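You operate a simulated robot arm through the tools that you are given. There is no shell and no other tool. Be economical: measure what you need, move in short steps, check, and stop when the job is done.

The job below is to be done with a simulated two-armed robot. You get a single attempt, and the scene is never put back.

JOB
Fetch the clear box from the meter end of the sorting table and set it on the top of the corner bench. Pick up the lot two hundred five pouch with one hand, pass it to the other hand and put it on the packing spot on the plywood bench. Put the brass nozzle on the open part of the sorting table away on the top of the wide table. Fetch the orange weight and stand it on the hopper side of the island bench. Take the yellow cup and put it on top of the chaff pan. Put the red-handled scoop on the top of the wide table. Put the blue glove carton on the top of the pouch table away on the board of the hand sink. Shut the curtain door. Do these in any order. Set down upright: clear box, orange weight, blue glove carton.

Only the result counts: the job must be done as asked and must still hold three seconds after the hand-in. Knocking over, shifting, dropping, spilling or breaking anything else fails it.

ROBOT AND FRAMES
Two 7-joint arms with two-finger parallel grippers on one trunk, on a base that drives. Base frame: it is fixed to the floor where the robot stands at the start and does not move with it; the origin is under the middle of the robot, x ahead of it, y to its left, z up; the surface under the hand at the start is at about z = 900. Lengths are in mm, angles in degrees, forces in N, time in s.
The left shoulder is at the start at [69, 182, 1111], the right one opposite. With the tool pointing down near the work surface each hand reaches from about 300 to 740 mm from the robot's upright axis, wherever it stands, measured 20 degrees to its own side. Places, roughly: blue glove carton [-6250, 2750, 1000]; board of the hand sink [-4300, -3300, 900]; brass nozzle (4x4x9 cm) [600, -1300, 900]; chaff pan (26x20x5 cm) [500, -1700, 900]; clear box (13x9x10 cm) [500, 200, 900]; curtain door [-18500, 3400, 1500]; hopper side of the island bench [-1500, -600, 900]; lot two hundred five pouch [500, -1000, 1000]; orange weight [500, -2000, 1000]; packing spot on the plywood bench (26x24 cm) [-3160, 2260, 800]; red-handled scoop (8x13x17 cm) [-4400, -3400, 900]; top of the corner bench [600, 4400, 900]; top of the wide table [-5800, 700, 900]; yellow cup (10x18x8 cm) [-1700, -3000, 900]. Payload 3.91 kg a hand.
Tool frame (each hand has its own): the origin (TCP) lies between the finger pads and is the grasp point; the fingertips stand 30 mm ahead of it; z points along the fingers, y is the line along which they close. Largest opening 110 mm; finger width 20, thickness 10; the body of the gripper, 48 by 112 mm, starts 55 mm behind the TCP.
Orientation is that of the tool frame in the base frame, as a unit quaternion [w, x, y, z]. With the fingers straight down and closing along the base's y, the tool's x points along the base's -x, its y along +y and its z along -z.

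CONTROLS
- The arms move only by the tool servo_tool. It takes "left_series", "right_series" or both (then of equal length, played together; a hand with none holds still); each is a list of rows, each a list of 7 numbers: the closure in counts, from 0 (fully open) to 255 (shut), then the shift along the tool's x, y, z in units of 25 mm (1.0 is 25 mm), then the turn, a rotation vector about the tool's x, y, z in units of 4 degrees (1.0 is 4 degrees). In form: [[claw, x, y, z, ax, ay, az], ...]. A call has 1 to 10 rows; each row shifts and turns the commanded pose from where the row before left it, along the tool's axes as they then stand. A call with a number of a shift or a turn outside -1 to 1 is refused whole. Each row takes 0.2 s and may step no farther than 50 mm and 8.6 degrees from the row before; otherwise, or with a gripper value out of range, the whole call is refused. A pose out of reach is approached as far as the arm can. The call stops where the force on the tool passes 40 N (or 10 N more than at its start, if that is more) or the arm is blocked; 0.2 s more then pass. The fingers move at their own pace (about 72 mm/s each) and stop on an object; they squeeze with about 29 N. The grip force told is the motor's: it shows also when the fingers shut on nothing. Time passes only in rows, and 0.2 s behind the last, so rows that do not move let the fingers close. The reply holds the time, the measured pose of the TCP, the force on the tool along the base axes, the opening and the grip force, in the units named above and with some noise, with the torque about the TCP (base axes, N m) and any sound that the robot's microphone picked up.
- Cameras (640 x 400 px; columns grow to the right, rows downward): "scene" is now at [212.8, -21, 1314]; the picture's right is [-0.21, -0.98, 0.00], its down [-0.40, 0.09, -0.91] and it looks along [0.89, -0.19, -0.41] (base axes); focal length 214 px, centre (320, 200). "left" rides on the left gripper at [72, -17, -103] in its tool frame; the picture's right is [0.23, 0.97, 0.00], its down [-0.76, 0.18, -0.62] and it looks along [-0.61, 0.14, 0.78] (tool axes); focal length 222 px, centre (320, 200). "right" rides on the right gripper at [72, 17, -103] in its tool frame; the picture's right is [-0.23, 0.97, 0.00], its down [-0.76, -0.18, -0.62] and it looks along [-0.61, -0.14, 0.78] (tool axes); focal length 222 px, centre (320, 200). There is no depth. A picture from a camera that has moved, and an enlarged one, comes with that camera's place and axes in the base frame and with its lens.
- camera(camera): a new picture of that camera. No time passes.
- raise_lower(by): slides the trunk up (or, below 0, down) by that many mm; the arms and the scene camera ride with it, the base frame stays. It gives what a move gives, with no picture.
- roll_base(legs): drives the robot by 1 to 6 legs, each [ahead, left, turn to the left] in mm, mm and degrees, along the robot's own axes; the way and the turn of a leg run together, so that a leg with both is an arc; at most 1500 mm and 180 degrees a leg. The arms and the cameras ride along, it lands a little off, and it stops where it bumps. It gives what a move gives.
- turn_head(pan, tilt): turns the head with the scene camera to pan (to the left, within 80 degrees either way) and tilt (down, from -29 to 69), counted from straight ahead of the robot. It gives what a move gives.
- zoom(camera, box): a new picture of the part [left, top, right, bottom] of that camera's present view, enlarged. No time passes.
- finish_job(): hands the job in; it is judged then, once.

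Go step by step. Nothing tells you exact positions but the pictures and the camera data: compare them with the known pose of the tool, close in by small moves and look again before you grip or let go. The budget is 483 turns and 230 pictures, counting those below and the enlarged ones. Unless the task says otherwise, let go and move clear before handing in.

The tools are called after "Request:" by a JSON object that holds its "name" and its "arguments". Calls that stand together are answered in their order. servo_tool: Moves the arms, as the interface text tells. Its arguments: {"type":"object","properties":{"left_series":{"type":"array"},"right_series":{"type":"array"}},"required":[]} The other tools are called the same way: raise_lower (by) slides the trunk up or down; roll_base (legs) drives the base; turn_head (pan, tilt) turns the head that bears the scene camera; camera (camera) takes a picture; zoom (camera, box) takes an enlarged picture of a part of a camera's view; finish_job () hands the job in.

At the start:

```text
time_s: 0.0
left_position: [430.7, -41.9, 1214.6]
left_orientation: [0.0, 0.0, 1.0, 0.0]
left_contact_force: [0.5, 0.9, 0.0]
left_moment: [0.04, 0.01, 0.02]
left_gripper_width: 110.0
left_finger_force: 0.0
right_position: [302.5, -440.2, 1174.3]
right_orientation: [0.001, 0.0, 1.0, 0.0]
right_contact_force: [-0.2, -0.1, -0.3]
right_moment: [-0.03, 0.02, 0.02]
right_gripper_width: 110.0
right_finger_force: 0.0
trunk travel left (down, up): [-375.0, 139.0]
robot x, y, heading: [-3.6, 0.8, -0.0]
head pan, tilt: [-12.0, 24.3]
```

scene: 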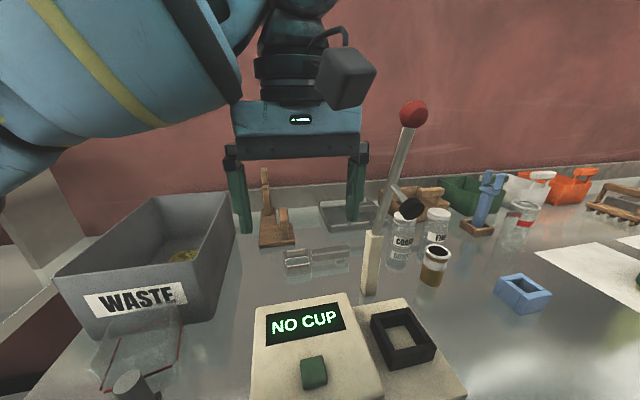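
right: 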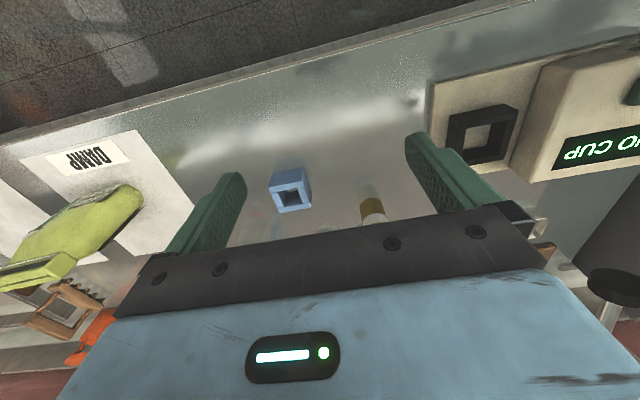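
left: 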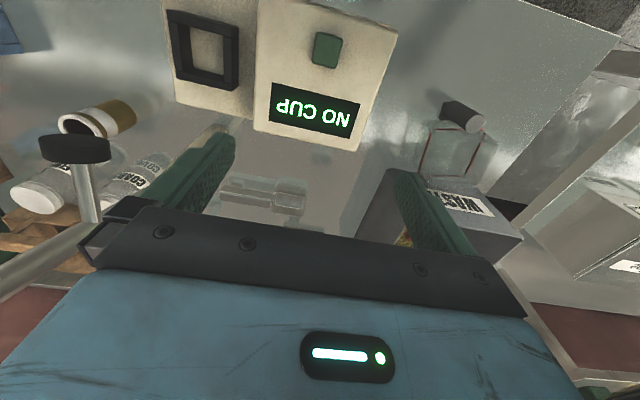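

I see the sorting table with a meter ("NO CUP"), a waste bin and, at lower left, what seems to be a clear box. I'll turn the head to look at that area more closely.

Request:
{"name": "turn_head", "arguments": {"pan": 35, "tilt": 45}}

Request:
{"name": "camera", "arguments": {"camera": "scene"}}

```text
time_s: 1.1
left_position: [430.9, -43.8, 1215.7]
left_orientation: [0.0, 0.0, 1.0, 0.0]
left_contact_force: [-0.3, 0.0, 0.1]
left_moment: [-0.02, 0.01, 0.01]
left_gripper_width: 110.3
left_finger_force: 0.1
right_position: [302.9, -440.8, 1174.1]
right_orientation: [0.001, 0.001, 1.0, 0.001]
right_contact_force: [0.6, 0.6, 0.8]
right_moment: [0.0, 0.0, 0.04]
right_gripper_width: 109.8
right_finger_force: 0.0
trunk travel left (down, up): [-375.0, 139.0]
robot x, y, heading: [-2.1, 0.7, 0.1]
head pan, tilt: [35.0, 45.0]
```

```text
226 pictures are left
camera scene: at [189.1, 44.7, 1282.4], right [0.57, -0.82, 0.0], down [-0.58, -0.41, -0.71], along [0.58, 0.41, -0.71], focal length 214 px, centre (320, 200)
```

scene: 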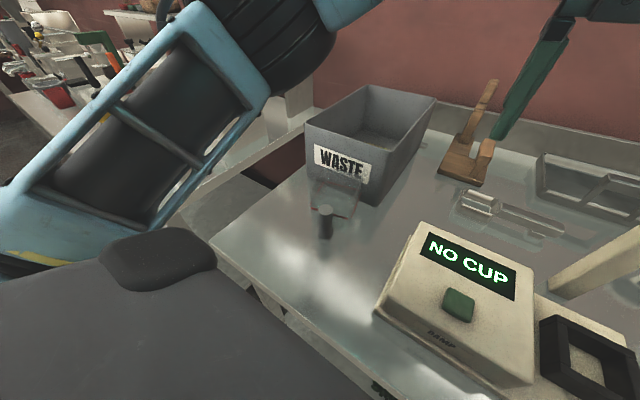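

Request:
{"name": "zoom", "arguments": {"camera": "scene", "box": [240, 120, 440, 245]}}

Request:
{"name": "zoom", "arguments": {"camera": "left", "box": [380, 80, 540, 180]}}

```text
3.20 times, centred on (340, 182) of scene
camera zoom: at [189.1, 44.7, 1282.4], right [0.57, -0.82, 0.0], down [-0.58, -0.41, -0.71], along [0.58, 0.41, -0.71], focal length 686 px, centre (256, 256)
```

zoom: 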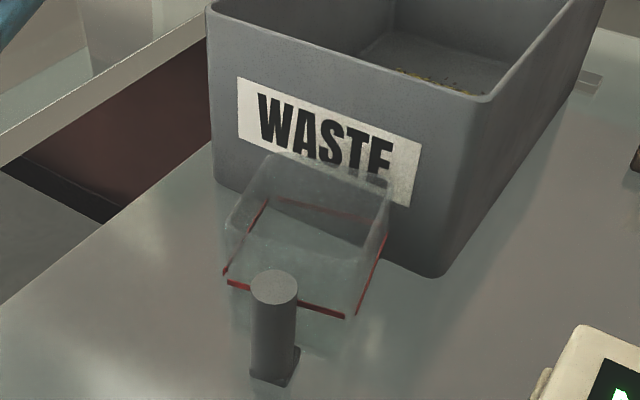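

```text
4.00 times, centred on (460, 130) of left
camera zoom: at [357.1, -60.7, 1317.3], right [-0.23, 0.97, 0.0], down [0.76, 0.18, 0.62], along [0.61, 0.14, -0.78], focal length 888 px, centre (-240, 480)
```

zoom: 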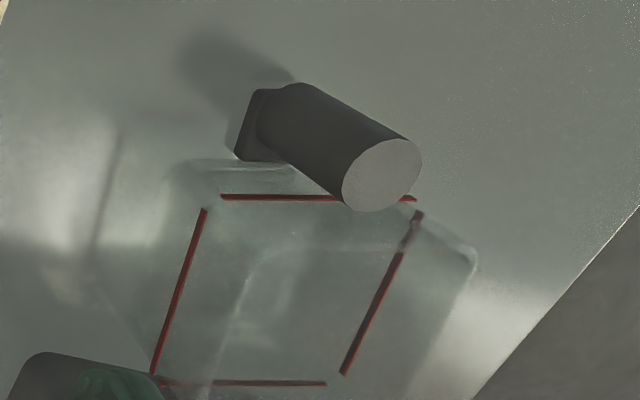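

The clear box (about 9x9 cm, red line) has a grey upright handle post on the robot's side, standing near [409,189], with its top near z 997. I'll bring the left hand over the post and line up its closing direction.

Request:
{"name": "servo_tool", "arguments": {"left_series": [[0, 0.09, 0.93, 0.3, 0, 0, 0], [0, 0.09, 0.93, 0.3, 0, 0, 0], [0, 0.09, 0.93, 0.3, 0, 0, 0], [0, 0.09, 0.93, 0.3, 0, 0, 0], [0, 0.09, 0.93, 0.3, 0, 0, 0], [0, 0.09, 0.93, 0.3, 0, 0, 0], [0, 0.09, 0.93, 0.3, 0, 0, 0], [0, 0.09, 0.93, 0.3, 0, 0, 0], [0, 0.09, 0.93, 0.3, 0, 0, 0], [0, 0.09, 0.93, 0.3, 0, 0, 0]]}}

Request:
{"name": "servo_tool", "arguments": {"left_series": [[0, 0, 0, 0, 0, 0, -0.9], [0, 0, 0, 0, 0, 0, -0.9], [0, 0, 0, 0, 0, 0, -0.9], [0, 0, 0, 0, 0, 0, -0.9], [0, 0, 0, 0, 0, 0, -0.9]]}}

Request:
{"name": "camera", "arguments": {"camera": "left"}}

Request:
{"name": "camera", "arguments": {"camera": "scene"}}

```text
time_s: 3.4
left_position: [409.5, 190.1, 1141.7]
left_orientation: [0.0, 0.0, 1.0, -0.001]
left_contact_force: [-0.5, 0.3, -0.9]
left_moment: [-0.03, 0.03, -0.03]
left_gripper_width: 110.0
left_finger_force: 0.0
right_position: [303.0, -439.8, 1175.3]
right_orientation: [0.0, -0.001, 1.0, -0.001]
right_contact_force: [-0.1, 0.5, 0.0]
right_moment: [-0.04, 0.0, 0.04]
right_gripper_width: 109.8
right_finger_force: 0.1
trunk travel left (down, up): [-375.0, 139.0]
robot x, y, heading: [1.0, -0.7, 0.2]
head pan, tilt: [35.0, 45.0]
```

```text
time_s: 4.5
left_position: [408.8, 189.2, 1139.6]
left_orientation: [0.0, -0.157, 0.988, 0.0]
left_contact_force: [0.1, 0.4, 1.0]
left_moment: [0.0, 0.01, 0.0]
left_gripper_width: 110.2
left_finger_force: 0.1
right_position: [301.9, -440.1, 1173.6]
right_orientation: [0.001, 0.001, 1.0, 0.0]
right_contact_force: [0.0, 0.2, 0.0]
right_moment: [0.01, 0.01, 0.0]
right_gripper_width: 110.1
right_finger_force: 0.0
trunk travel left (down, up): [-375.0, 139.0]
robot x, y, heading: [-0.9, -1.7, 0.1]
head pan, tilt: [35.0, 45.0]
```

```text
223 pictures are left
camera left: at [343.9, 149.6, 1241.5], right [-0.52, 0.86, 0.0], down [0.67, 0.41, 0.62], along [0.53, 0.32, -0.78], focal length 222 px, centre (320, 200)
```

left: 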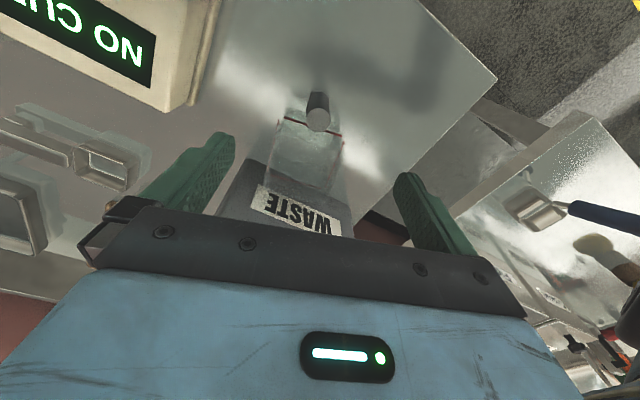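

```text
222 pictures are left
camera scene: at [189.1, 44.7, 1282.4], right [0.57, -0.82, 0.0], down [-0.58, -0.41, -0.71], along [0.58, 0.41, -0.71], focal length 214 px, centre (320, 200)
```

scene: 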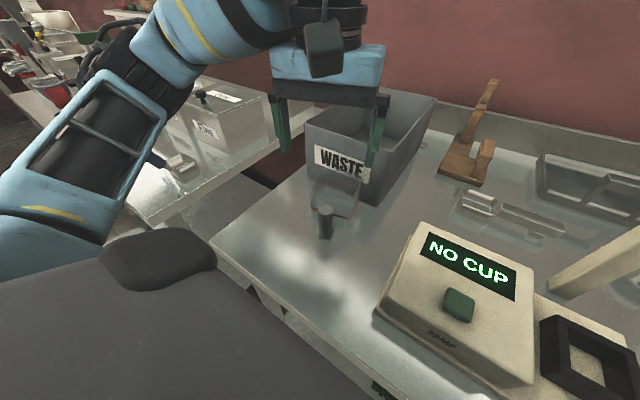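

The post is near [414,189], just about under the hand. I'll zoom to check the yaw.

Request:
{"name": "zoom", "arguments": {"camera": "left", "box": [240, 80, 400, 180]}}

```text
4.00 times, centred on (320, 130) of left
camera zoom: at [343.9, 149.6, 1241.5], right [-0.52, 0.86, 0.0], down [0.67, 0.41, 0.62], along [0.53, 0.32, -0.78], focal length 888 px, centre (320, 480)
```

zoom: 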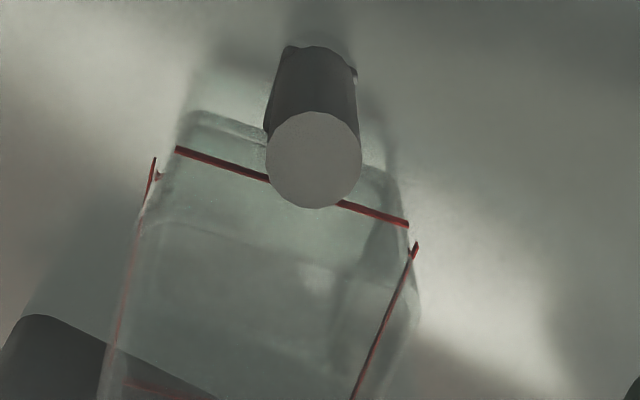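

The post lines up; yaw needs about 5° back. I'll descend around it to z≈962.

Request:
{"name": "servo_tool", "arguments": {"left_series": [[0, -0.05, 0, 0.9, 0, 0, 0.65], [0, -0.05, 0, 0.9, 0, 0, 0.65], [0, 0, 0, 0.9, 0, 0, 0], [0, 0, 0, 0.9, 0, 0, 0], [0, 0, 0, 0.9, 0, 0, 0], [0, 0, 0, 0.9, 0, 0, 0], [0, 0, 0, 0.9, 0, 0, 0], [0, 0, 0, 0.8, 0, 0, 0], [0, 0, 0, 0, 0, 0, 0]]}}

Request:
{"name": "camera", "arguments": {"camera": "left"}}

Request:
{"name": "camera", "arguments": {"camera": "scene"}}

```text
time_s: 6.5
left_position: [406.5, 187.9, 961.7]
left_orientation: [0.0, -0.112, 0.994, 0.0]
left_contact_force: [-0.2, 0.5, 0.0]
left_moment: [0.01, -0.02, 0.01]
left_gripper_width: 110.2
left_finger_force: 0.0
right_position: [302.5, -439.0, 1172.9]
right_orientation: [0.001, 0.0, 1.0, 0.0]
right_contact_force: [-0.1, 0.0, 0.5]
right_moment: [0.0, -0.02, 0.01]
right_gripper_width: 109.9
right_finger_force: 0.1
trunk travel left (down, up): [-375.0, 139.0]
robot x, y, heading: [0.5, 0.7, -0.0]
head pan, tilt: [35.0, 45.0]
```

```text
220 pictures are left
camera left: at [339.7, 154.9, 1064.6], right [-0.44, 0.9, 0.0], down [0.7, 0.34, 0.62], along [0.56, 0.27, -0.78], focal length 222 px, centre (320, 200)
```

left: 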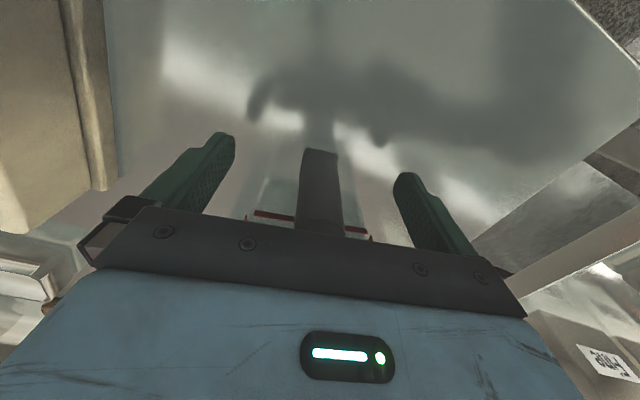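

```text
219 pictures are left
camera scene: at [189.0, 44.7, 1282.4], right [0.57, -0.82, 0.0], down [-0.58, -0.41, -0.71], along [0.58, 0.41, -0.71], focal length 214 px, centre (320, 200)
```

scene: 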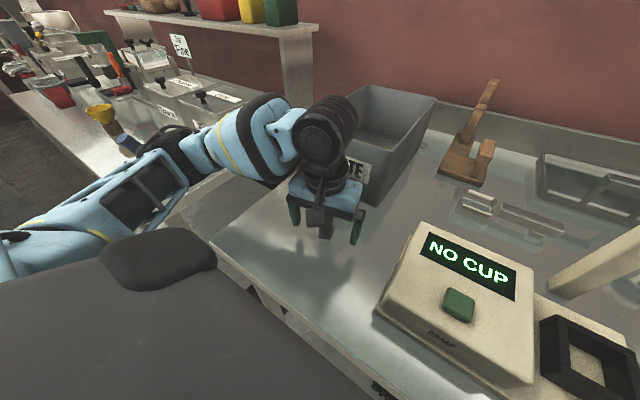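

The post is centred between the fingers. I'll nudge forward and close.

Request:
{"name": "servo_tool", "arguments": {"left_series": [[0, -0.2, 0, 0, 0, 0, 0], [255, 0, 0, 0, 0, 0, 0], [255, 0, 0, 0, 0, 0, 0], [255, 0, 0, 0, 0, 0, 0], [255, 0, 0, 0, 0, 0, 0], [255, 0, 0, 0, 0, 0, 0]]}}

Request:
{"name": "servo_tool", "arguments": {"left_series": [[255, 0, 0, -0.4, 0, 0, 0], [255, 0, 0, -0.4, 0, 0, 0], [255, 0, 0, -0.4, 0, 0, 0], [255, 0, 0, -0.4, 0, 0, 0], [255, 0, 0, -0.4, 0, 0, 0], [255, 0, 0, -0.4, 0, 0, 0]]}}

Request:
{"name": "camera", "arguments": {"camera": "scene"}}

```text
time_s: 8.0
left_position: [411.1, 189.5, 962.2]
left_orientation: [0.0, -0.112, 0.994, -0.001]
left_contact_force: [0.8, -0.3, 0.5]
left_moment: [-0.08, -0.05, -0.06]
left_gripper_width: 27.1
left_finger_force: 28.5
right_position: [302.2, -439.4, 1173.5]
right_orientation: [0.001, 0.0, 1.0, 0.0]
right_contact_force: [-0.1, 0.4, -0.2]
right_moment: [0.02, 0.02, 0.0]
right_gripper_width: 110.2
right_finger_force: 0.0
trunk travel left (down, up): [-375.0, 139.0]
robot x, y, heading: [-1.8, -1.2, 0.1]
head pan, tilt: [35.0, 45.0]
```

```text
time_s: 9.3
left_position: [414.5, 189.7, 1023.7]
left_orientation: [0.0, -0.112, 0.994, 0.0]
left_contact_force: [-0.1, -0.1, -0.5]
left_moment: [0.01, 0.06, -0.01]
left_gripper_width: 27.0
left_finger_force: 29.0
right_position: [302.6, -439.7, 1173.8]
right_orientation: [0.001, 0.0, 1.0, -0.001]
right_contact_force: [1.4, 0.0, 0.2]
right_moment: [0.0, 0.0, 0.02]
right_gripper_width: 109.9
right_finger_force: 0.1
trunk travel left (down, up): [-375.0, 139.0]
robot x, y, heading: [0.6, 3.0, -0.3]
head pan, tilt: [35.0, 45.0]
```

```text
218 pictures are left
camera scene: at [189.1, 44.6, 1282.4], right [0.57, -0.82, 0.0], down [-0.58, -0.41, -0.71], along [0.58, 0.41, -0.71], focal length 214 px, centre (320, 200)
```

scene: 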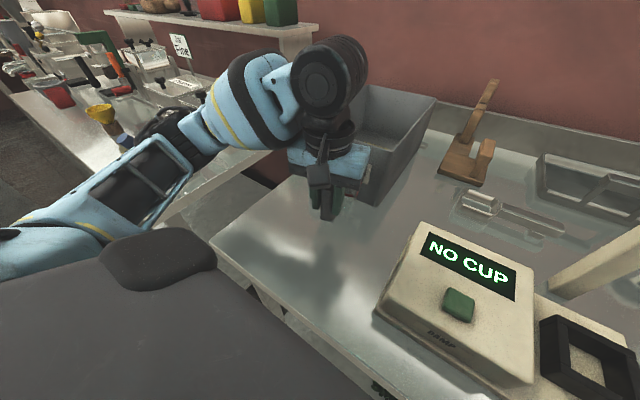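

Box seems lifted. I'll raise it higher, verify with the hand camera, and look left along the route.

Request:
{"name": "servo_tool", "arguments": {"left_series": [[255, 0, 0, -0.8, 0, 0, 0], [255, 0, 0, -0.8, 0, 0, 0], [255, 0, 0, -0.8, 0, 0, 0], [255, 0, 0, -0.8, 0, 0, 0], [255, 0, 0, -0.8, 0, 0, 0], [255, 0, 0, -0.8, 0, 0, 0]]}}

Request:
{"name": "turn_head", "arguments": {"pan": 75, "tilt": 15}}

Request:
{"name": "camera", "arguments": {"camera": "left"}}

Request:
{"name": "camera", "arguments": {"camera": "scene"}}

```text
time_s: 10.8
left_position: [414.7, 191.1, 1143.4]
left_orientation: [0.0, -0.111, 0.994, 0.0]
left_contact_force: [-0.6, -0.3, -0.8]
left_moment: [0.03, 0.02, -0.01]
left_gripper_width: 27.2
left_finger_force: 28.3
right_position: [302.4, -440.0, 1174.4]
right_orientation: [0.001, 0.0, 1.0, 0.001]
right_contact_force: [-0.2, 0.1, 0.4]
right_moment: [-0.04, 0.0, -0.02]
right_gripper_width: 110.1
right_finger_force: 0.0
trunk travel left (down, up): [-375.0, 139.0]
robot x, y, heading: [3.4, -1.8, -0.1]
head pan, tilt: [35.0, 45.0]
```

```text
time_s: 11.8
left_position: [414.9, 191.8, 1143.4]
left_orientation: [0.001, -0.112, 0.994, -0.001]
left_contact_force: [0.5, -0.4, -1.4]
left_moment: [-0.03, 0.06, 0.0]
left_gripper_width: 27.2
left_finger_force: 28.9
right_position: [304.0, -439.7, 1174.4]
right_orientation: [0.0, 0.0, 1.0, 0.0]
right_contact_force: [0.8, 0.7, 0.4]
right_moment: [0.03, 0.0, -0.02]
right_gripper_width: 109.8
right_finger_force: 0.0
trunk travel left (down, up): [-375.0, 139.0]
robot x, y, heading: [-2.1, 0.2, -0.1]
head pan, tilt: [75.0, 15.0]
```

```text
217 pictures are left
camera left: at [347.3, 158.1, 1245.0], right [-0.44, 0.9, 0.0], down [0.7, 0.34, 0.62], along [0.56, 0.27, -0.78], focal length 222 px, centre (320, 200)
```

left: 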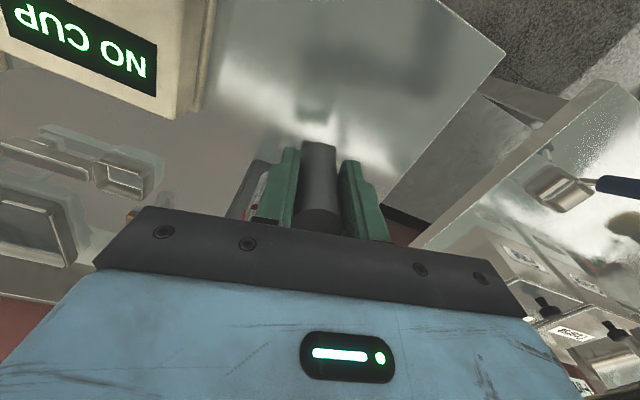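

```text
216 pictures are left
camera scene: at [146.8, 88.4, 1329.1], right [0.97, -0.26, 0.0], down [-0.07, -0.25, -0.97], along [0.25, 0.93, -0.26], focal length 214 px, centre (320, 200)
```

scene: 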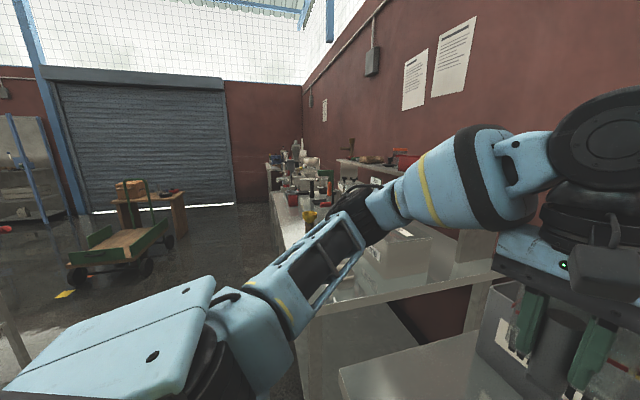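

The box is held. The aisle to the left is clear, so I'll back off a little and slide left along the benches, then look.

Request:
{"name": "roll_base", "arguments": {"legs": [[-300, 0, 0], [0, 1500, 0], [0, 1300, 0]]}}

Request:
{"name": "turn_head", "arguments": {"pan": 40, "tilt": 20}}

Request:
{"name": "camera", "arguments": {"camera": "scene"}}

```text
time_s: 38.4
left_position: [125.9, 3035.8, 1144.0]
left_orientation: [0.0, -0.102, 0.995, -0.001]
left_contact_force: [0.4, -0.1, -1.4]
left_moment: [-0.04, 0.06, 0.04]
left_gripper_width: 27.4
left_finger_force: 29.5
right_position: [2.2, 2407.5, 1173.3]
right_orientation: [0.0, 0.01, 1.0, 0.0]
right_contact_force: [0.1, 0.4, -0.4]
right_moment: [-0.01, -0.01, 0.0]
right_gripper_width: 110.0
right_finger_force: 0.1
trunk travel left (down, up): [-375.0, 139.0]
robot x, y, heading: [-292.5, 2856.3, -1.1]
head pan, tilt: [75.0, 15.0]
```

```text
time_s: 39.4
left_position: [125.2, 3036.0, 1142.7]
left_orientation: [0.0, -0.102, 0.995, 0.0]
left_contact_force: [-0.6, -0.2, -1.7]
left_moment: [-0.03, 0.09, 0.01]
left_gripper_width: 27.1
left_finger_force: 29.1
right_position: [1.2, 2407.3, 1174.3]
right_orientation: [0.001, 0.01, 1.0, 0.0]
right_contact_force: [0.2, 0.5, -0.3]
right_moment: [-0.03, -0.02, 0.01]
right_gripper_width: 109.8
right_finger_force: 0.0
trunk travel left (down, up): [-375.0, 139.0]
robot x, y, heading: [-292.4, 2851.7, -1.1]
head pan, tilt: [40.0, 20.0]
```

```text
215 pictures are left
camera scene: at [-97.9, 2907.1, 1321.0], right [0.63, -0.78, 0.0], down [-0.27, -0.21, -0.94], along [0.73, 0.59, -0.34], focal length 214 px, centre (320, 200)
```

scene: 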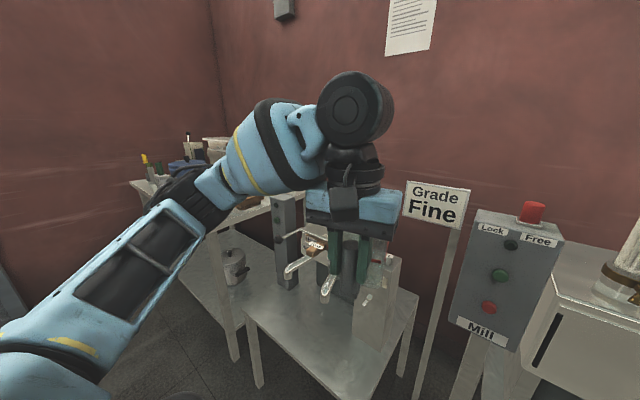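

I see a mill stand ahead and the corner bench further left. I'll move on about 1200 mm left and look again.

Request:
{"name": "roll_base", "arguments": {"legs": [[0, 1200, 1]]}}

Request:
{"name": "turn_head", "arguments": {"pan": 10, "tilt": 25}}

Request:
{"name": "camera", "arguments": {"camera": "scene"}}

```text
time_s: 50.2
left_position: [114.8, 4253.5, 1143.3]
left_orientation: [0.001, -0.124, 0.992, 0.0]
left_contact_force: [-0.4, 0.4, -1.5]
left_moment: [-0.03, 0.08, 0.01]
left_gripper_width: 27.2
left_finger_force: 29.1
right_position: [17.1, 3621.6, 1173.7]
right_orientation: [0.001, -0.012, 1.0, 0.0]
right_contact_force: [-1.0, -0.5, 0.0]
right_moment: [0.01, -0.01, 0.02]
right_gripper_width: 109.9
right_finger_force: 0.1
trunk travel left (down, up): [-375.0, 139.0]
robot x, y, heading: [-298.8, 4055.0, 1.6]
head pan, tilt: [40.0, 20.0]
```

```text
time_s: 51.1
left_position: [113.4, 4254.5, 1143.6]
left_orientation: [0.0, -0.124, 0.992, 0.001]
left_contact_force: [-0.3, -0.6, -1.2]
left_moment: [-0.04, 0.09, 0.01]
left_gripper_width: 27.2
left_finger_force: 29.2
right_position: [16.9, 3621.2, 1173.5]
right_orientation: [0.001, -0.012, 1.0, 0.0]
right_contact_force: [0.5, 0.2, 0.2]
right_moment: [-0.03, -0.01, 0.03]
right_gripper_width: 109.9
right_finger_force: 0.1
trunk travel left (down, up): [-375.0, 139.0]
robot x, y, heading: [-294.0, 4052.4, 1.3]
head pan, tilt: [10.0, 25.0]
```

```text
214 pictures are left
camera scene: at [-82.8, 4072.9, 1313.0], right [0.2, -0.98, 0.0], down [-0.41, -0.08, -0.91], along [0.89, 0.18, -0.42], focal length 214 px, centre (320, 200)
```

scene: 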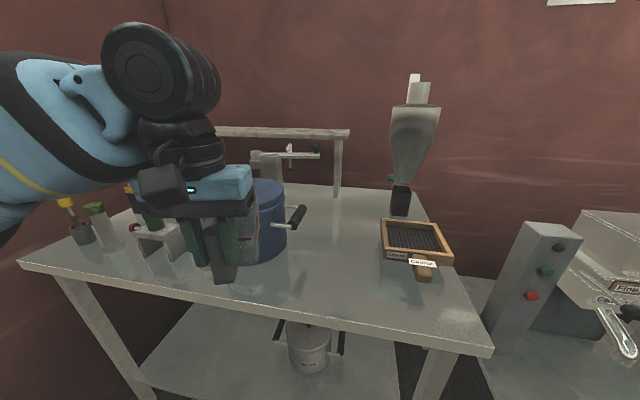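

The corner bench is ahead, front edge at x≈210, with free space between the blue pot and the sieve around [340,4090]. I'll drive ahead 170 mm, then move the left hand right and down.

Request:
{"name": "roll_base", "arguments": {"legs": [[170, 0, -1.3]]}}

Request:
{"name": "servo_tool", "arguments": {"left_series": [[255, 0, -0.8, 0.2, 0, 0, 0], [255, 0, -0.8, 0.2, 0, 0, 0], [255, 0, -0.8, 0.2, 0, 0, 0], [255, 0, -0.8, 0.2, 0, 0, 0], [255, 0, -0.8, 0.2, 0, 0, 0], [255, 0, -0.8, 0.2, 0, 0, 0], [255, 0, -0.8, 0.2, 0, 0, 0], [255, 0, -0.8, 0.2, 0, 0, 0]]}}

Request:
{"name": "turn_head", "arguments": {"pan": 0, "tilt": 40}}

Request:
{"name": "camera", "arguments": {"camera": "scene"}}

Request:
{"name": "camera", "arguments": {"camera": "left"}}

```text
time_s: 52.6
left_position: [286.2, 4249.4, 1144.1]
left_orientation: [0.001, -0.115, 0.993, 0.0]
left_contact_force: [0.8, -0.4, -1.4]
left_moment: [-0.03, 0.05, 0.02]
left_gripper_width: 27.0
left_finger_force: 28.5
right_position: [178.7, 3618.6, 1172.9]
right_orientation: [0.0, -0.003, 1.0, 0.0]
right_contact_force: [-0.6, -0.1, 0.7]
right_moment: [-0.01, 0.01, -0.01]
right_gripper_width: 110.1
right_finger_force: 0.0
trunk travel left (down, up): [-375.0, 139.0]
robot x, y, heading: [-125.4, 4054.3, 0.0]
head pan, tilt: [10.0, 25.0]
```

```text
time_s: 54.4
left_position: [326.4, 4094.6, 1104.0]
left_orientation: [-0.001, -0.114, 0.993, 0.001]
left_contact_force: [-0.5, -0.7, -0.6]
left_moment: [-0.03, 0.02, 0.0]
left_gripper_width: 27.4
left_finger_force: 29.3
right_position: [177.4, 3617.2, 1172.7]
right_orientation: [0.0, -0.003, 1.0, 0.0]
right_contact_force: [0.2, -0.2, -0.4]
right_moment: [0.03, 0.03, -0.03]
right_gripper_width: 110.3
right_finger_force: 0.1
trunk travel left (down, up): [-375.0, 139.0]
robot x, y, heading: [-128.1, 4057.9, 0.2]
head pan, tilt: [10.0, 25.0]
```

```text
time_s: 55.2
left_position: [324.5, 4094.5, 1105.0]
left_orientation: [0.0, -0.114, 0.994, 0.001]
left_contact_force: [0.3, -0.6, -0.9]
left_moment: [-0.03, 0.07, -0.01]
left_gripper_width: 27.3
left_finger_force: 28.8
right_position: [177.1, 3618.0, 1173.1]
right_orientation: [0.0, -0.003, 1.0, 0.0]
right_contact_force: [0.2, -0.5, 0.4]
right_moment: [0.0, 0.01, 0.0]
right_gripper_width: 110.2
right_finger_force: 0.0
trunk travel left (down, up): [-375.0, 139.0]
robot x, y, heading: [-127.2, 4053.6, 0.2]
head pan, tilt: [0.0, 40.0]
```

```text
213 pictures are left
camera scene: at [80.4, 4055.2, 1289.7], right [0.01, -1.0, 0.0], down [-0.64, 0.0, -0.77], along [0.77, 0.0, -0.64], focal length 214 px, centre (320, 200)
```

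scene: 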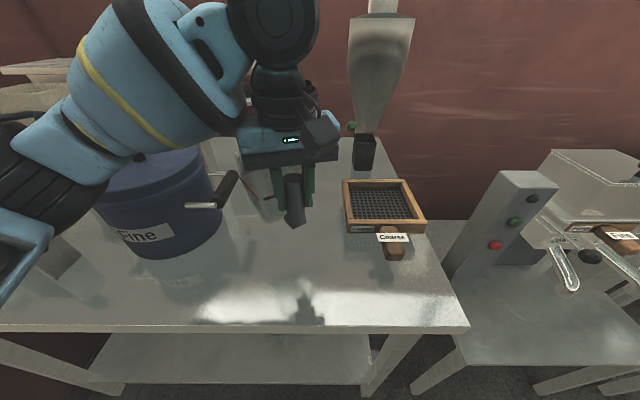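

```text
212 pictures are left
camera left: at [257.9, 4061.7, 1206.4], right [-0.44, 0.9, 0.0], down [0.7, 0.35, 0.62], along [0.56, 0.28, -0.78], focal length 222 px, centre (320, 200)
```

left: 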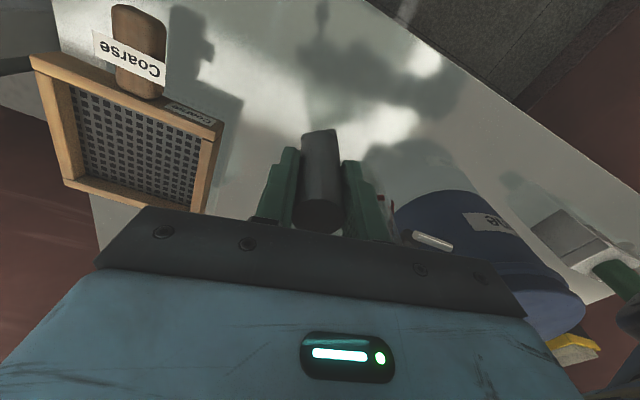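

Clear spot confirmed under the box. I'll pull back 25 mm and lower toward the bench.

Request:
{"name": "servo_tool", "arguments": {"left_series": [[255, 0.5, 0, 0.7, 0, 0, 0], [255, 0.5, 0, 0.7, 0, 0, 0], [255, 0, 0, 0.7, 0, 0, 0], [255, 0, 0, 0.7, 0, 0, 0], [255, 0, 0, 0.7, 0, 0, 0], [255, 0, 0, 0.7, 0, 0, 0], [255, 0, 0, 0.5, 0, 0, 0], [255, 0, 0, 0.4, 0, 0, 0], [255, 0, 0, 0.3, 0, 0, 0]]}}

Request:
{"name": "camera", "arguments": {"camera": "scene"}}

```text
time_s: 57.2
left_position: [299.7, 4086.7, 970.7]
left_orientation: [0.001, -0.114, 0.993, 0.0]
left_contact_force: [-3.6, -1.8, 8.9]
left_moment: [0.22, -1.02, -0.03]
left_gripper_width: 27.3
left_finger_force: 28.8
right_position: [175.8, 3616.8, 1174.9]
right_orientation: [0.001, -0.003, 1.0, 0.0]
right_contact_force: [-0.3, 1.0, 0.6]
right_moment: [-0.04, 0.0, -0.03]
right_gripper_width: 109.8
right_finger_force: 0.1
trunk travel left (down, up): [-375.0, 139.0]
robot x, y, heading: [-125.2, 4054.5, 0.1]
head pan, tilt: [0.0, 40.0]
```

```text
211 pictures are left
camera scene: at [78.9, 4054.8, 1290.0], right [0.0, -1.0, 0.0], down [-0.64, 0.0, -0.77], along [0.77, 0.0, -0.64], focal length 214 px, centre (320, 200)
```

scene: 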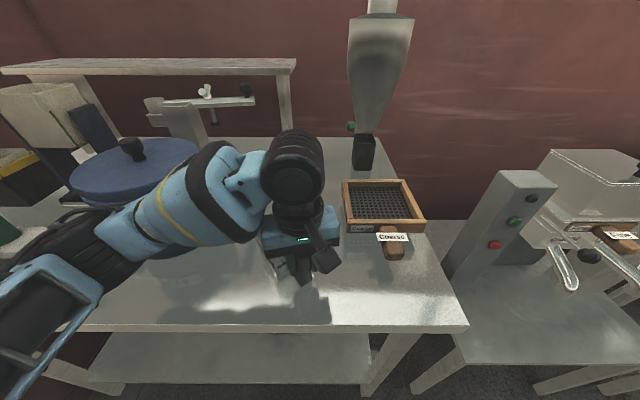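

The box has touched down at z≈971 with light force. I'll press a few mm more to settle, then open slightly.

Request:
{"name": "servo_tool", "arguments": {"left_series": [[255, 0, 0, 0.12, 0, 0, 0], [255, 0, 0, 0, 0, 0, 0]]}}

Request:
{"name": "camera", "arguments": {"camera": "left"}}

```text
time_s: 57.8
left_position: [298.8, 4087.0, 967.3]
left_orientation: [0.003, -0.114, 0.993, 0.0]
left_contact_force: [0.0, -2.6, 26.5]
left_moment: [0.25, -0.14, -0.12]
left_gripper_width: 27.4
left_finger_force: 29.3
right_position: [176.4, 3618.1, 1174.8]
right_orientation: [0.002, -0.003, 1.0, 0.0]
right_contact_force: [-1.2, 0.0, 0.0]
right_moment: [0.0, 0.02, -0.02]
right_gripper_width: 110.2
right_finger_force: 0.1
trunk travel left (down, up): [-375.0, 139.0]
robot x, y, heading: [-123.5, 4057.2, 0.5]
head pan, tilt: [0.0, 40.0]
```

```text
210 pictures are left
camera left: at [231.2, 4054.1, 1068.7], right [-0.44, 0.9, 0.0], down [0.7, 0.35, 0.63], along [0.56, 0.27, -0.78], focal length 222 px, centre (320, 200)
```

left: 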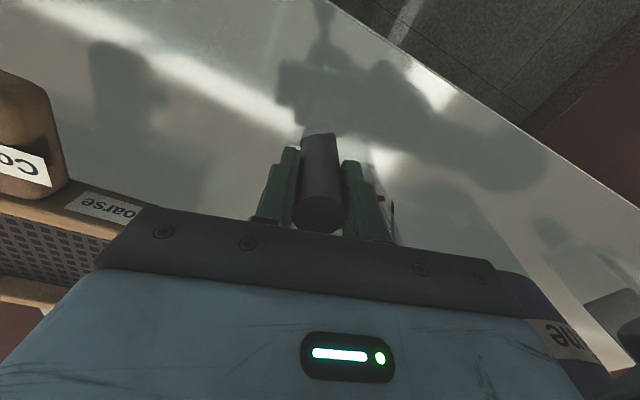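

Settled flat. I'll open and rise straight up.

Request:
{"name": "servo_tool", "arguments": {"left_series": [[200, 0, 0, -0.05, 0, 0, 0], [100, 0, 0, 0, 0, 0, 0], [0, 0, 0, 0, 0, 0, 0], [0, 0, 0, 0, 0, 0, 0], [0, 0, 0, -0.3, 0, 0, 0], [0, 0, 0, -0.9, 0, 0, 0], [0, 0, 0, -0.9, 0, 0, 0], [0, 0, 0, -0.9, 0, 0, 0], [0, 0, 0, -0.9, 0, 0, 0], [0, 0, 0, -0.9, 0, 0, 0]]}}

Request:
{"name": "camera", "arguments": {"camera": "left"}}

```text
time_s: 60.0
left_position: [299.3, 4088.0, 1085.5]
left_orientation: [0.0, -0.115, 0.993, 0.0]
left_contact_force: [0.0, -0.9, -0.1]
left_moment: [0.0, 0.01, 0.0]
left_gripper_width: 110.0
left_finger_force: 0.0
right_position: [176.7, 3617.7, 1173.8]
right_orientation: [0.001, -0.002, 1.0, 0.0]
right_contact_force: [0.3, -0.1, -0.7]
right_moment: [-0.01, 0.03, 0.01]
right_gripper_width: 110.2
right_finger_force: 0.0
trunk travel left (down, up): [-375.0, 139.0]
robot x, y, heading: [-125.6, 4054.1, 0.4]
head pan, tilt: [0.0, 40.0]
```

```text
209 pictures are left
camera left: at [231.8, 4054.0, 1187.6], right [-0.44, 0.9, 0.0], down [0.7, 0.35, 0.62], along [0.56, 0.28, -0.78], focal length 222 px, centre (320, 200)
```

left: 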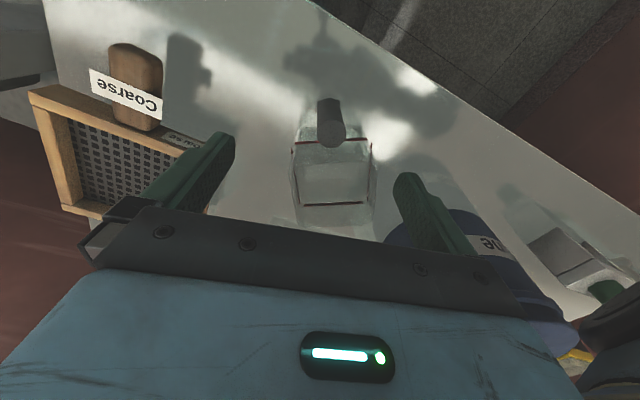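

The clear box stands on the corner bench. Next I'll back off and drive right to the pouch area on the sorting table.

Request:
{"name": "servo_tool", "arguments": {"left_series": [[0, 0, 0, -0.9, 0, 0, 0.85], [0, 0, 0, -0.9, 0, 0, 0.85], [0, 0, 0, -0.9, 0, 0, 0.85], [0, 0, 0, -0.9, 0, 0, 0.75]]}}

Request:
{"name": "roll_base", "arguments": {"legs": [[-200, 0, 0], [0, -1300, 0], [0, -1300, 0], [0, -1300, 0], [0, -1000, 0]]}}

Request:
{"name": "turn_head", "arguments": {"pan": -20, "tilt": 25}}

Request:
{"name": "camera", "arguments": {"camera": "scene"}}

```text
time_s: 61.0
left_position: [298.5, 4087.9, 1177.3]
left_orientation: [0.0, 0.001, 1.0, 0.0]
left_contact_force: [-0.1, -0.1, 0.0]
left_moment: [-0.04, 0.01, -0.02]
left_gripper_width: 110.0
left_finger_force: 0.0
right_position: [176.8, 3618.0, 1173.7]
right_orientation: [0.001, -0.002, 1.0, 0.0]
right_contact_force: [-0.3, -0.4, -0.5]
right_moment: [-0.01, 0.0, -0.01]
right_gripper_width: 109.8
right_finger_force: 0.2
trunk travel left (down, up): [-375.0, 139.0]
robot x, y, heading: [-123.9, 4059.1, 0.2]
head pan, tilt: [0.0, 40.0]
```

```text
time_s: 104.6
left_position: [225.7, -759.3, 1176.6]
left_orientation: [0.0, -0.023, 1.0, 0.0]
left_contact_force: [-0.9, -0.4, -0.3]
left_moment: [-0.02, -0.02, 0.02]
left_gripper_width: 110.1
left_finger_force: 0.1
right_position: [126.6, -1235.3, 1174.1]
right_orientation: [0.001, -0.025, 1.0, 0.0]
right_contact_force: [-0.2, 0.3, -0.2]
right_moment: [-0.02, -0.01, 0.0]
right_gripper_width: 109.7
right_finger_force: 0.1
trunk travel left (down, up): [-375.0, 139.0]
robot x, y, heading: [-200.2, -811.1, 3.1]
head pan, tilt: [0.0, 40.0]
```

```text
time_s: 105.5
left_position: [225.9, -759.0, 1176.6]
left_orientation: [0.0, -0.023, 1.0, 0.0]
left_contact_force: [0.2, -0.3, -0.2]
left_moment: [0.0, 0.03, 0.04]
left_gripper_width: 109.8
left_finger_force: 0.0
right_position: [125.3, -1234.9, 1174.9]
right_orientation: [0.001, -0.025, 1.0, 0.0]
right_contact_force: [-0.6, 0.1, 0.5]
right_moment: [-0.04, -0.02, 0.02]
right_gripper_width: 110.1
right_finger_force: 0.1
trunk travel left (down, up): [-375.0, 139.0]
robot x, y, heading: [-199.7, -811.5, 3.1]
head pan, tilt: [-20.0, 25.0]
```

```text
208 pictures are left
camera scene: at [12.0, -833.8, 1312.9], right [-0.29, -0.96, 0.0], down [-0.4, 0.12, -0.91], along [0.87, -0.27, -0.42], focal length 214 px, centre (320, 200)
```

scene: 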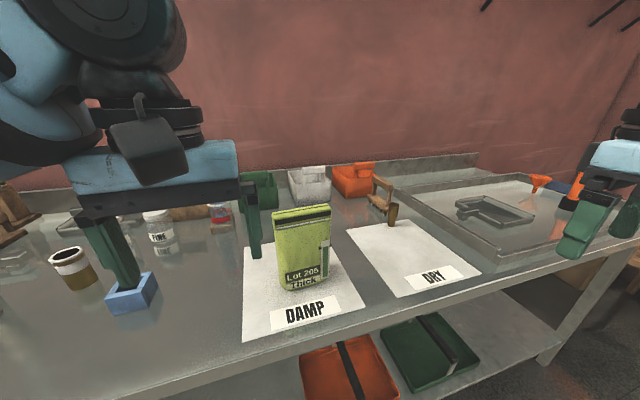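

The lime "Lot 205" pouch stands on the DAMP mat. I'll zoom on it and the table around it to find the nozzle.

Request:
{"name": "zoom", "arguments": {"camera": "scene", "box": [230, 180, 390, 350]}}

Request:
{"name": "zoom", "arguments": {"camera": "scene", "box": [340, 150, 600, 310]}}

```text
2.35 times, centred on (310, 265) of scene
camera zoom: at [12.0, -833.8, 1312.9], right [-0.29, -0.96, 0.0], down [-0.4, 0.12, -0.91], along [0.87, -0.27, -0.42], focal length 505 px, centre (344, 47)
```

zoom: 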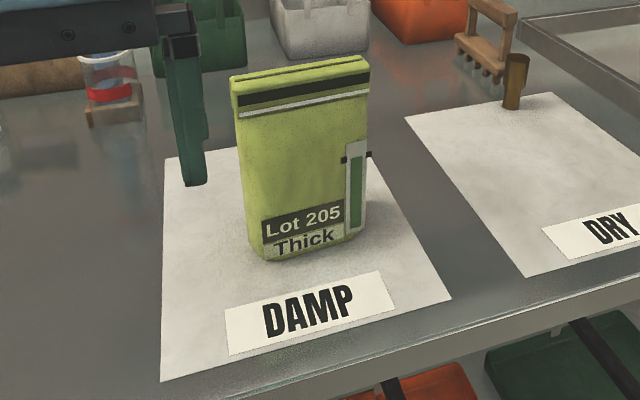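

```text
2.46 times, centred on (470, 230) of scene
camera zoom: at [12.0, -833.8, 1312.9], right [-0.29, -0.96, 0.0], down [-0.4, 0.12, -0.91], along [0.87, -0.27, -0.42], focal length 528 px, centre (-49, 126)
```

zoom: 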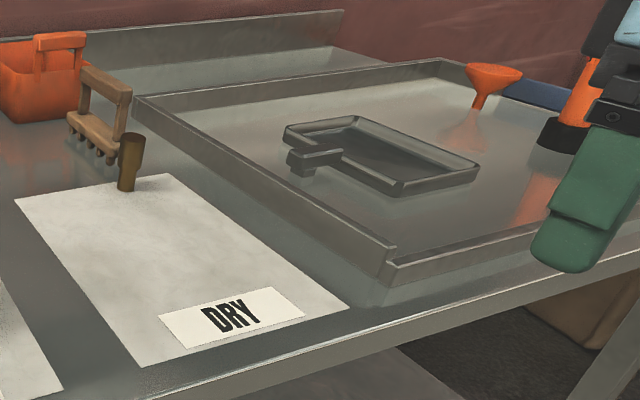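

The pouch stands at about x 400, y −865…−980, top near z 1105; the brass nozzle stands near [583,−1284]. I plan for the left hand to take the pouch from its left side at mid-height, then the right hand takes it from above. First I drive closer and swing the left hand up and left.

Request:
{"name": "servo_tool", "arguments": {"left_series": [[0, 0, 0.8, -0.4, 0, 0, 0], [0, 0, 0.8, -0.4, 0, 0, 0], [0, 0, 0.8, -0.4, 0, 0, 0], [0, 0, 0.8, -0.4, 0, 0, 0], [0, 0, 0.8, 0, 0, 0, 0], [0, 0, 0.8, 0, 0, 0, 0]]}}

Request:
{"name": "roll_base", "arguments": {"legs": [[170, -60, -3.1]]}}

Request:
{"name": "servo_tool", "arguments": {"left_series": [[0, 0, 0, 0, 1, 1, -1], [0, 0, 0, 0, 1, 1, -1], [0, 0, 0, 0, 1, 1, -1], [0, 0, 0, 0, 1, 1, -1], [0, 0, 0, 0, 1, 1, -1], [0, 0, 0, 0, 1, 1, -1], [0, 0, 0, 0, 1, 1, -1], [0, 0, 0, 0, 1, 1, -1], [0, 0, 0, 0, 1, 1, -1]]}}

```text
time_s: 106.8
left_position: [219.8, -638.0, 1218.2]
left_orientation: [0.0, -0.022, 1.0, 0.0]
left_contact_force: [0.0, 0.4, 0.2]
left_moment: [0.01, 0.02, -0.02]
left_gripper_width: 110.0
left_finger_force: 0.1
right_position: [125.9, -1235.2, 1174.5]
right_orientation: [0.001, -0.025, 1.0, 0.0]
right_contact_force: [-0.1, 0.2, -0.4]
right_moment: [0.02, -0.03, 0.03]
right_gripper_width: 109.9
right_finger_force: 0.1
trunk travel left (down, up): [-375.0, 139.0]
robot x, y, heading: [-199.3, -809.2, 2.9]
head pan, tilt: [-20.0, 25.0]
```

```text
time_s: 108.4
left_position: [400.0, -715.4, 1217.2]
left_orientation: [0.0, 0.005, 1.0, -0.001]
left_contact_force: [1.0, -0.6, -0.1]
left_moment: [0.0, 0.01, -0.02]
left_gripper_width: 110.0
left_finger_force: 0.1
right_position: [273.9, -1305.3, 1173.1]
right_orientation: [0.001, 0.001, 1.0, 0.0]
right_contact_force: [-0.1, -0.1, 0.0]
right_moment: [-0.01, 0.03, 0.03]
right_gripper_width: 110.1
right_finger_force: 0.1
trunk travel left (down, up): [-375.0, 139.0]
robot x, y, heading: [-30.8, -863.9, -0.1]
head pan, tilt: [-20.0, 25.0]
```

```text
time_s: 110.4
left_position: [399.6, -715.4, 1218.5]
left_orientation: [-0.301, -0.295, 0.857, -0.298]
left_contact_force: [0.1, 0.3, 1.0]
left_moment: [-0.04, 0.04, 0.02]
left_gripper_width: 110.1
left_finger_force: 0.1
right_position: [272.6, -1304.9, 1174.5]
right_orientation: [0.001, 0.002, 1.0, 0.001]
right_contact_force: [0.4, 0.3, 0.7]
right_moment: [0.0, 0.04, 0.0]
right_gripper_width: 110.3
right_finger_force: 0.1
trunk travel left (down, up): [-375.0, 139.0]
robot x, y, heading: [-27.8, -866.9, -0.4]
head pan, tilt: [-20.0, 25.0]
```

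Request:
{"name": "servo_tool", "arguments": {"left_series": [[0, 0, 0, 0, 1, 1, -1], [0, 0, 0, 0, 1, 1, -1], [0, 0, 0, 0, 1, 1, -1], [0, 0, 0, 0, 1, 1, -1], [0, 0, 0, 0, 1, 1, -1], [0, 0, 0, 0, 1, 1, -1], [0, 0, 0, 0, 1, 1, -1], [0, 0, 0, 0, 1, 1, -1], [0, 0, 0, 0, 0.33, 0.33, -0.33]]}}

Request:
{"name": "turn_head", "arguments": {"pan": 0, "tilt": 35}}

Request:
{"name": "camera", "arguments": {"camera": "scene"}}

Request:
{"name": "camera", "arguments": {"camera": "left"}}

```text
time_s: 112.4
left_position: [398.4, -714.6, 1218.1]
left_orientation: [0.503, 0.497, -0.502, 0.498]
left_contact_force: [-0.1, -0.3, -0.7]
left_moment: [-0.01, -0.01, 0.04]
left_gripper_width: 110.0
left_finger_force: 0.1
right_position: [273.7, -1305.5, 1173.7]
right_orientation: [0.0, 0.002, 1.0, 0.0]
right_contact_force: [0.0, 0.3, -0.3]
right_moment: [-0.03, 0.01, -0.02]
right_gripper_width: 109.8
right_finger_force: 0.1
trunk travel left (down, up): [-375.0, 139.0]
robot x, y, heading: [-26.9, -862.3, -0.1]
head pan, tilt: [-20.0, 25.0]
```

```text
time_s: 113.2
left_position: [399.6, -714.5, 1216.6]
left_orientation: [0.501, 0.499, -0.501, 0.498]
left_contact_force: [-0.5, 0.5, -0.3]
left_moment: [0.01, -0.01, -0.02]
left_gripper_width: 110.1
left_finger_force: 0.1
right_position: [273.5, -1305.4, 1174.3]
right_orientation: [0.0, 0.002, 1.0, 0.0]
right_contact_force: [0.1, -0.4, 0.1]
right_moment: [-0.01, -0.03, -0.02]
right_gripper_width: 110.3
right_finger_force: 0.0
trunk travel left (down, up): [-375.0, 139.0]
robot x, y, heading: [-29.3, -863.9, -0.3]
head pan, tilt: [0.0, 35.0]
```

```text
205 pictures are left
camera scene: at [183.1, -867.2, 1297.2], right [0.0, -1.0, 0.0], down [-0.57, 0.0, -0.82], along [0.82, 0.0, -0.57], focal length 214 px, centre (320, 200)
```

scene: 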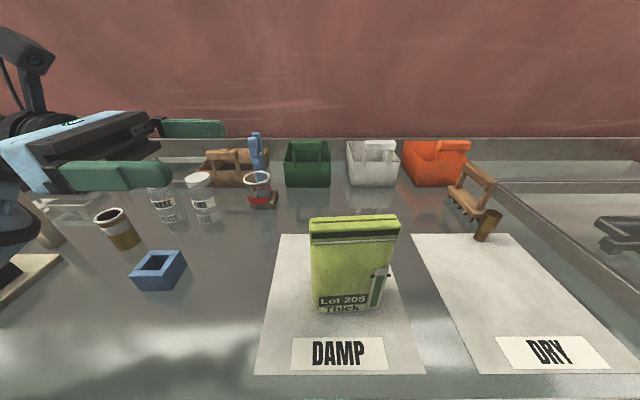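

```text
204 pictures are left
camera left: at [416.1, -612.2, 1288.6], right [-0.97, 0.01, 0.23], down [-0.17, 0.62, -0.76], along [-0.15, -0.78, -0.61], focal length 222 px, centre (320, 200)
```

left: 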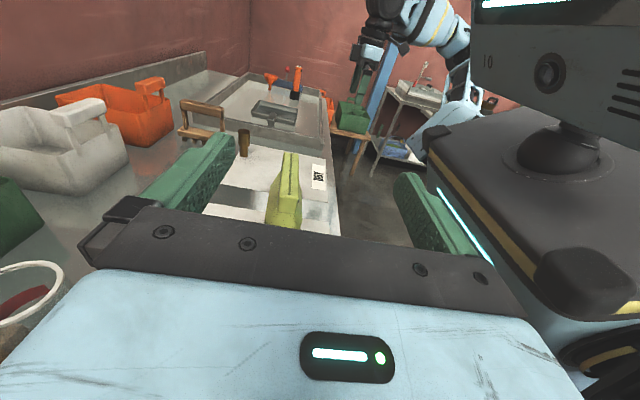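

The left hand now points to the right, toward the pouch's side. I'll zoom to read the pouch's exact profile.

Request:
{"name": "zoom", "arguments": {"camera": "left", "box": [240, 120, 360, 240]}}

Request:
{"name": "zoom", "arguments": {"camera": "scene", "box": [280, 200, 420, 330]}}

```text
3.33 times, centred on (300, 180) of left
camera zoom: at [416.1, -612.2, 1288.6], right [-0.97, 0.01, 0.23], down [-0.17, 0.62, -0.76], along [-0.15, -0.78, -0.61], focal length 740 px, centre (387, 267)
```

zoom: 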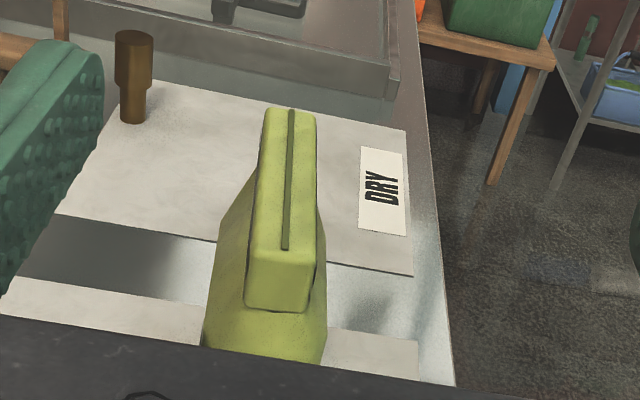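

```text
3.08 times, centred on (350, 265) of scene
camera zoom: at [183.1, -867.2, 1297.2], right [0.0, -1.0, 0.0], down [-0.57, 0.0, -0.82], along [0.82, 0.0, -0.57], focal length 660 px, centre (228, 0)
```

zoom: 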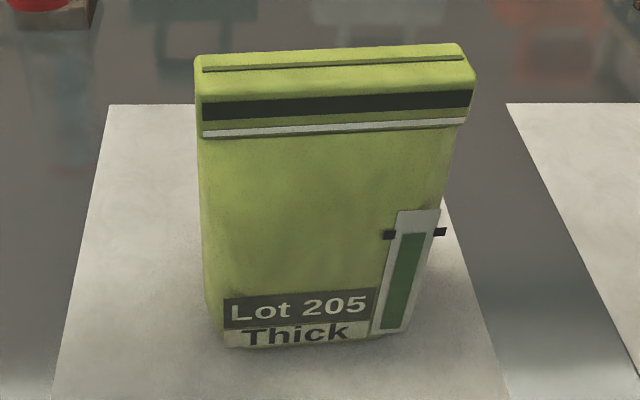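

The pouch is about 28 mm thick at the top and wider below, with its left edge near y −855. I'll lower the left hand to z≈1015 beside it.

Request:
{"name": "servo_tool", "arguments": {"left_series": [[0, -0.9, -0.06, 0.38, 0.09, 0, 0], [0, -0.9, -0.06, 0.38, 0.09, 0, 0], [0, -0.9, -0.06, 0.38, 0.09, 0, 0], [0, -0.9, -0.06, 0.38, 0.09, 0, 0], [0, -0.9, -0.06, 0.38, 0.09, 0, 0], [0, -0.9, -0.06, 0.38, 0.09, 0, 0], [0, -0.9, -0.06, 0.38, 0.09, 0, 0], [0, -0.9, -0.06, 0.38, 0.09, 0, 0], [0, -0.9, -0.06, 0.38, 0.09, 0, 0]]}}

Request:
{"name": "camera", "arguments": {"camera": "scene"}}

Request:
{"name": "camera", "arguments": {"camera": "left"}}

```text
time_s: 115.4
left_position: [414.2, -790.3, 1039.0]
left_orientation: [0.451, 0.508, -0.505, 0.532]
left_contact_force: [-0.5, -0.4, 0.0]
left_moment: [-0.01, 0.0, 0.0]
left_gripper_width: 110.1
left_finger_force: 0.0
right_position: [265.8, -1313.6, 1171.3]
right_orientation: [0.004, 0.0, 1.0, 0.006]
right_contact_force: [0.9, -0.1, 0.6]
right_moment: [0.02, 0.01, -0.01]
right_gripper_width: 109.8
right_finger_force: 0.0
trunk travel left (down, up): [-375.0, 139.0]
robot x, y, heading: [-27.9, -860.3, -0.3]
head pan, tilt: [0.0, 35.0]
stopped in row 9 (left hand): the arm was blocked; the commanded pose is now the measured one
```

```text
201 pictures are left
camera scene: at [173.0, -876.9, 1297.6], right [0.0, -1.0, -0.01], down [-0.57, 0.01, -0.82], along [0.82, 0.0, -0.57], focal length 214 px, centre (320, 200)
```

scene: 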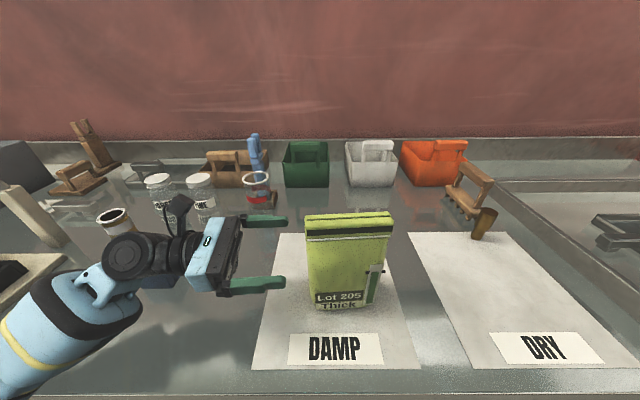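

```text
200 pictures are left
camera left: at [417.7, -688.6, 1114.4], right [-0.98, -0.09, 0.15], down [-0.17, 0.63, -0.76], along [-0.03, -0.77, -0.64], focal length 222 px, centre (320, 200)
```

left: 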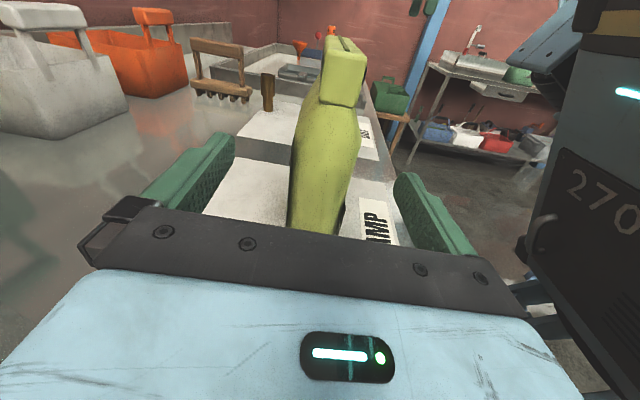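

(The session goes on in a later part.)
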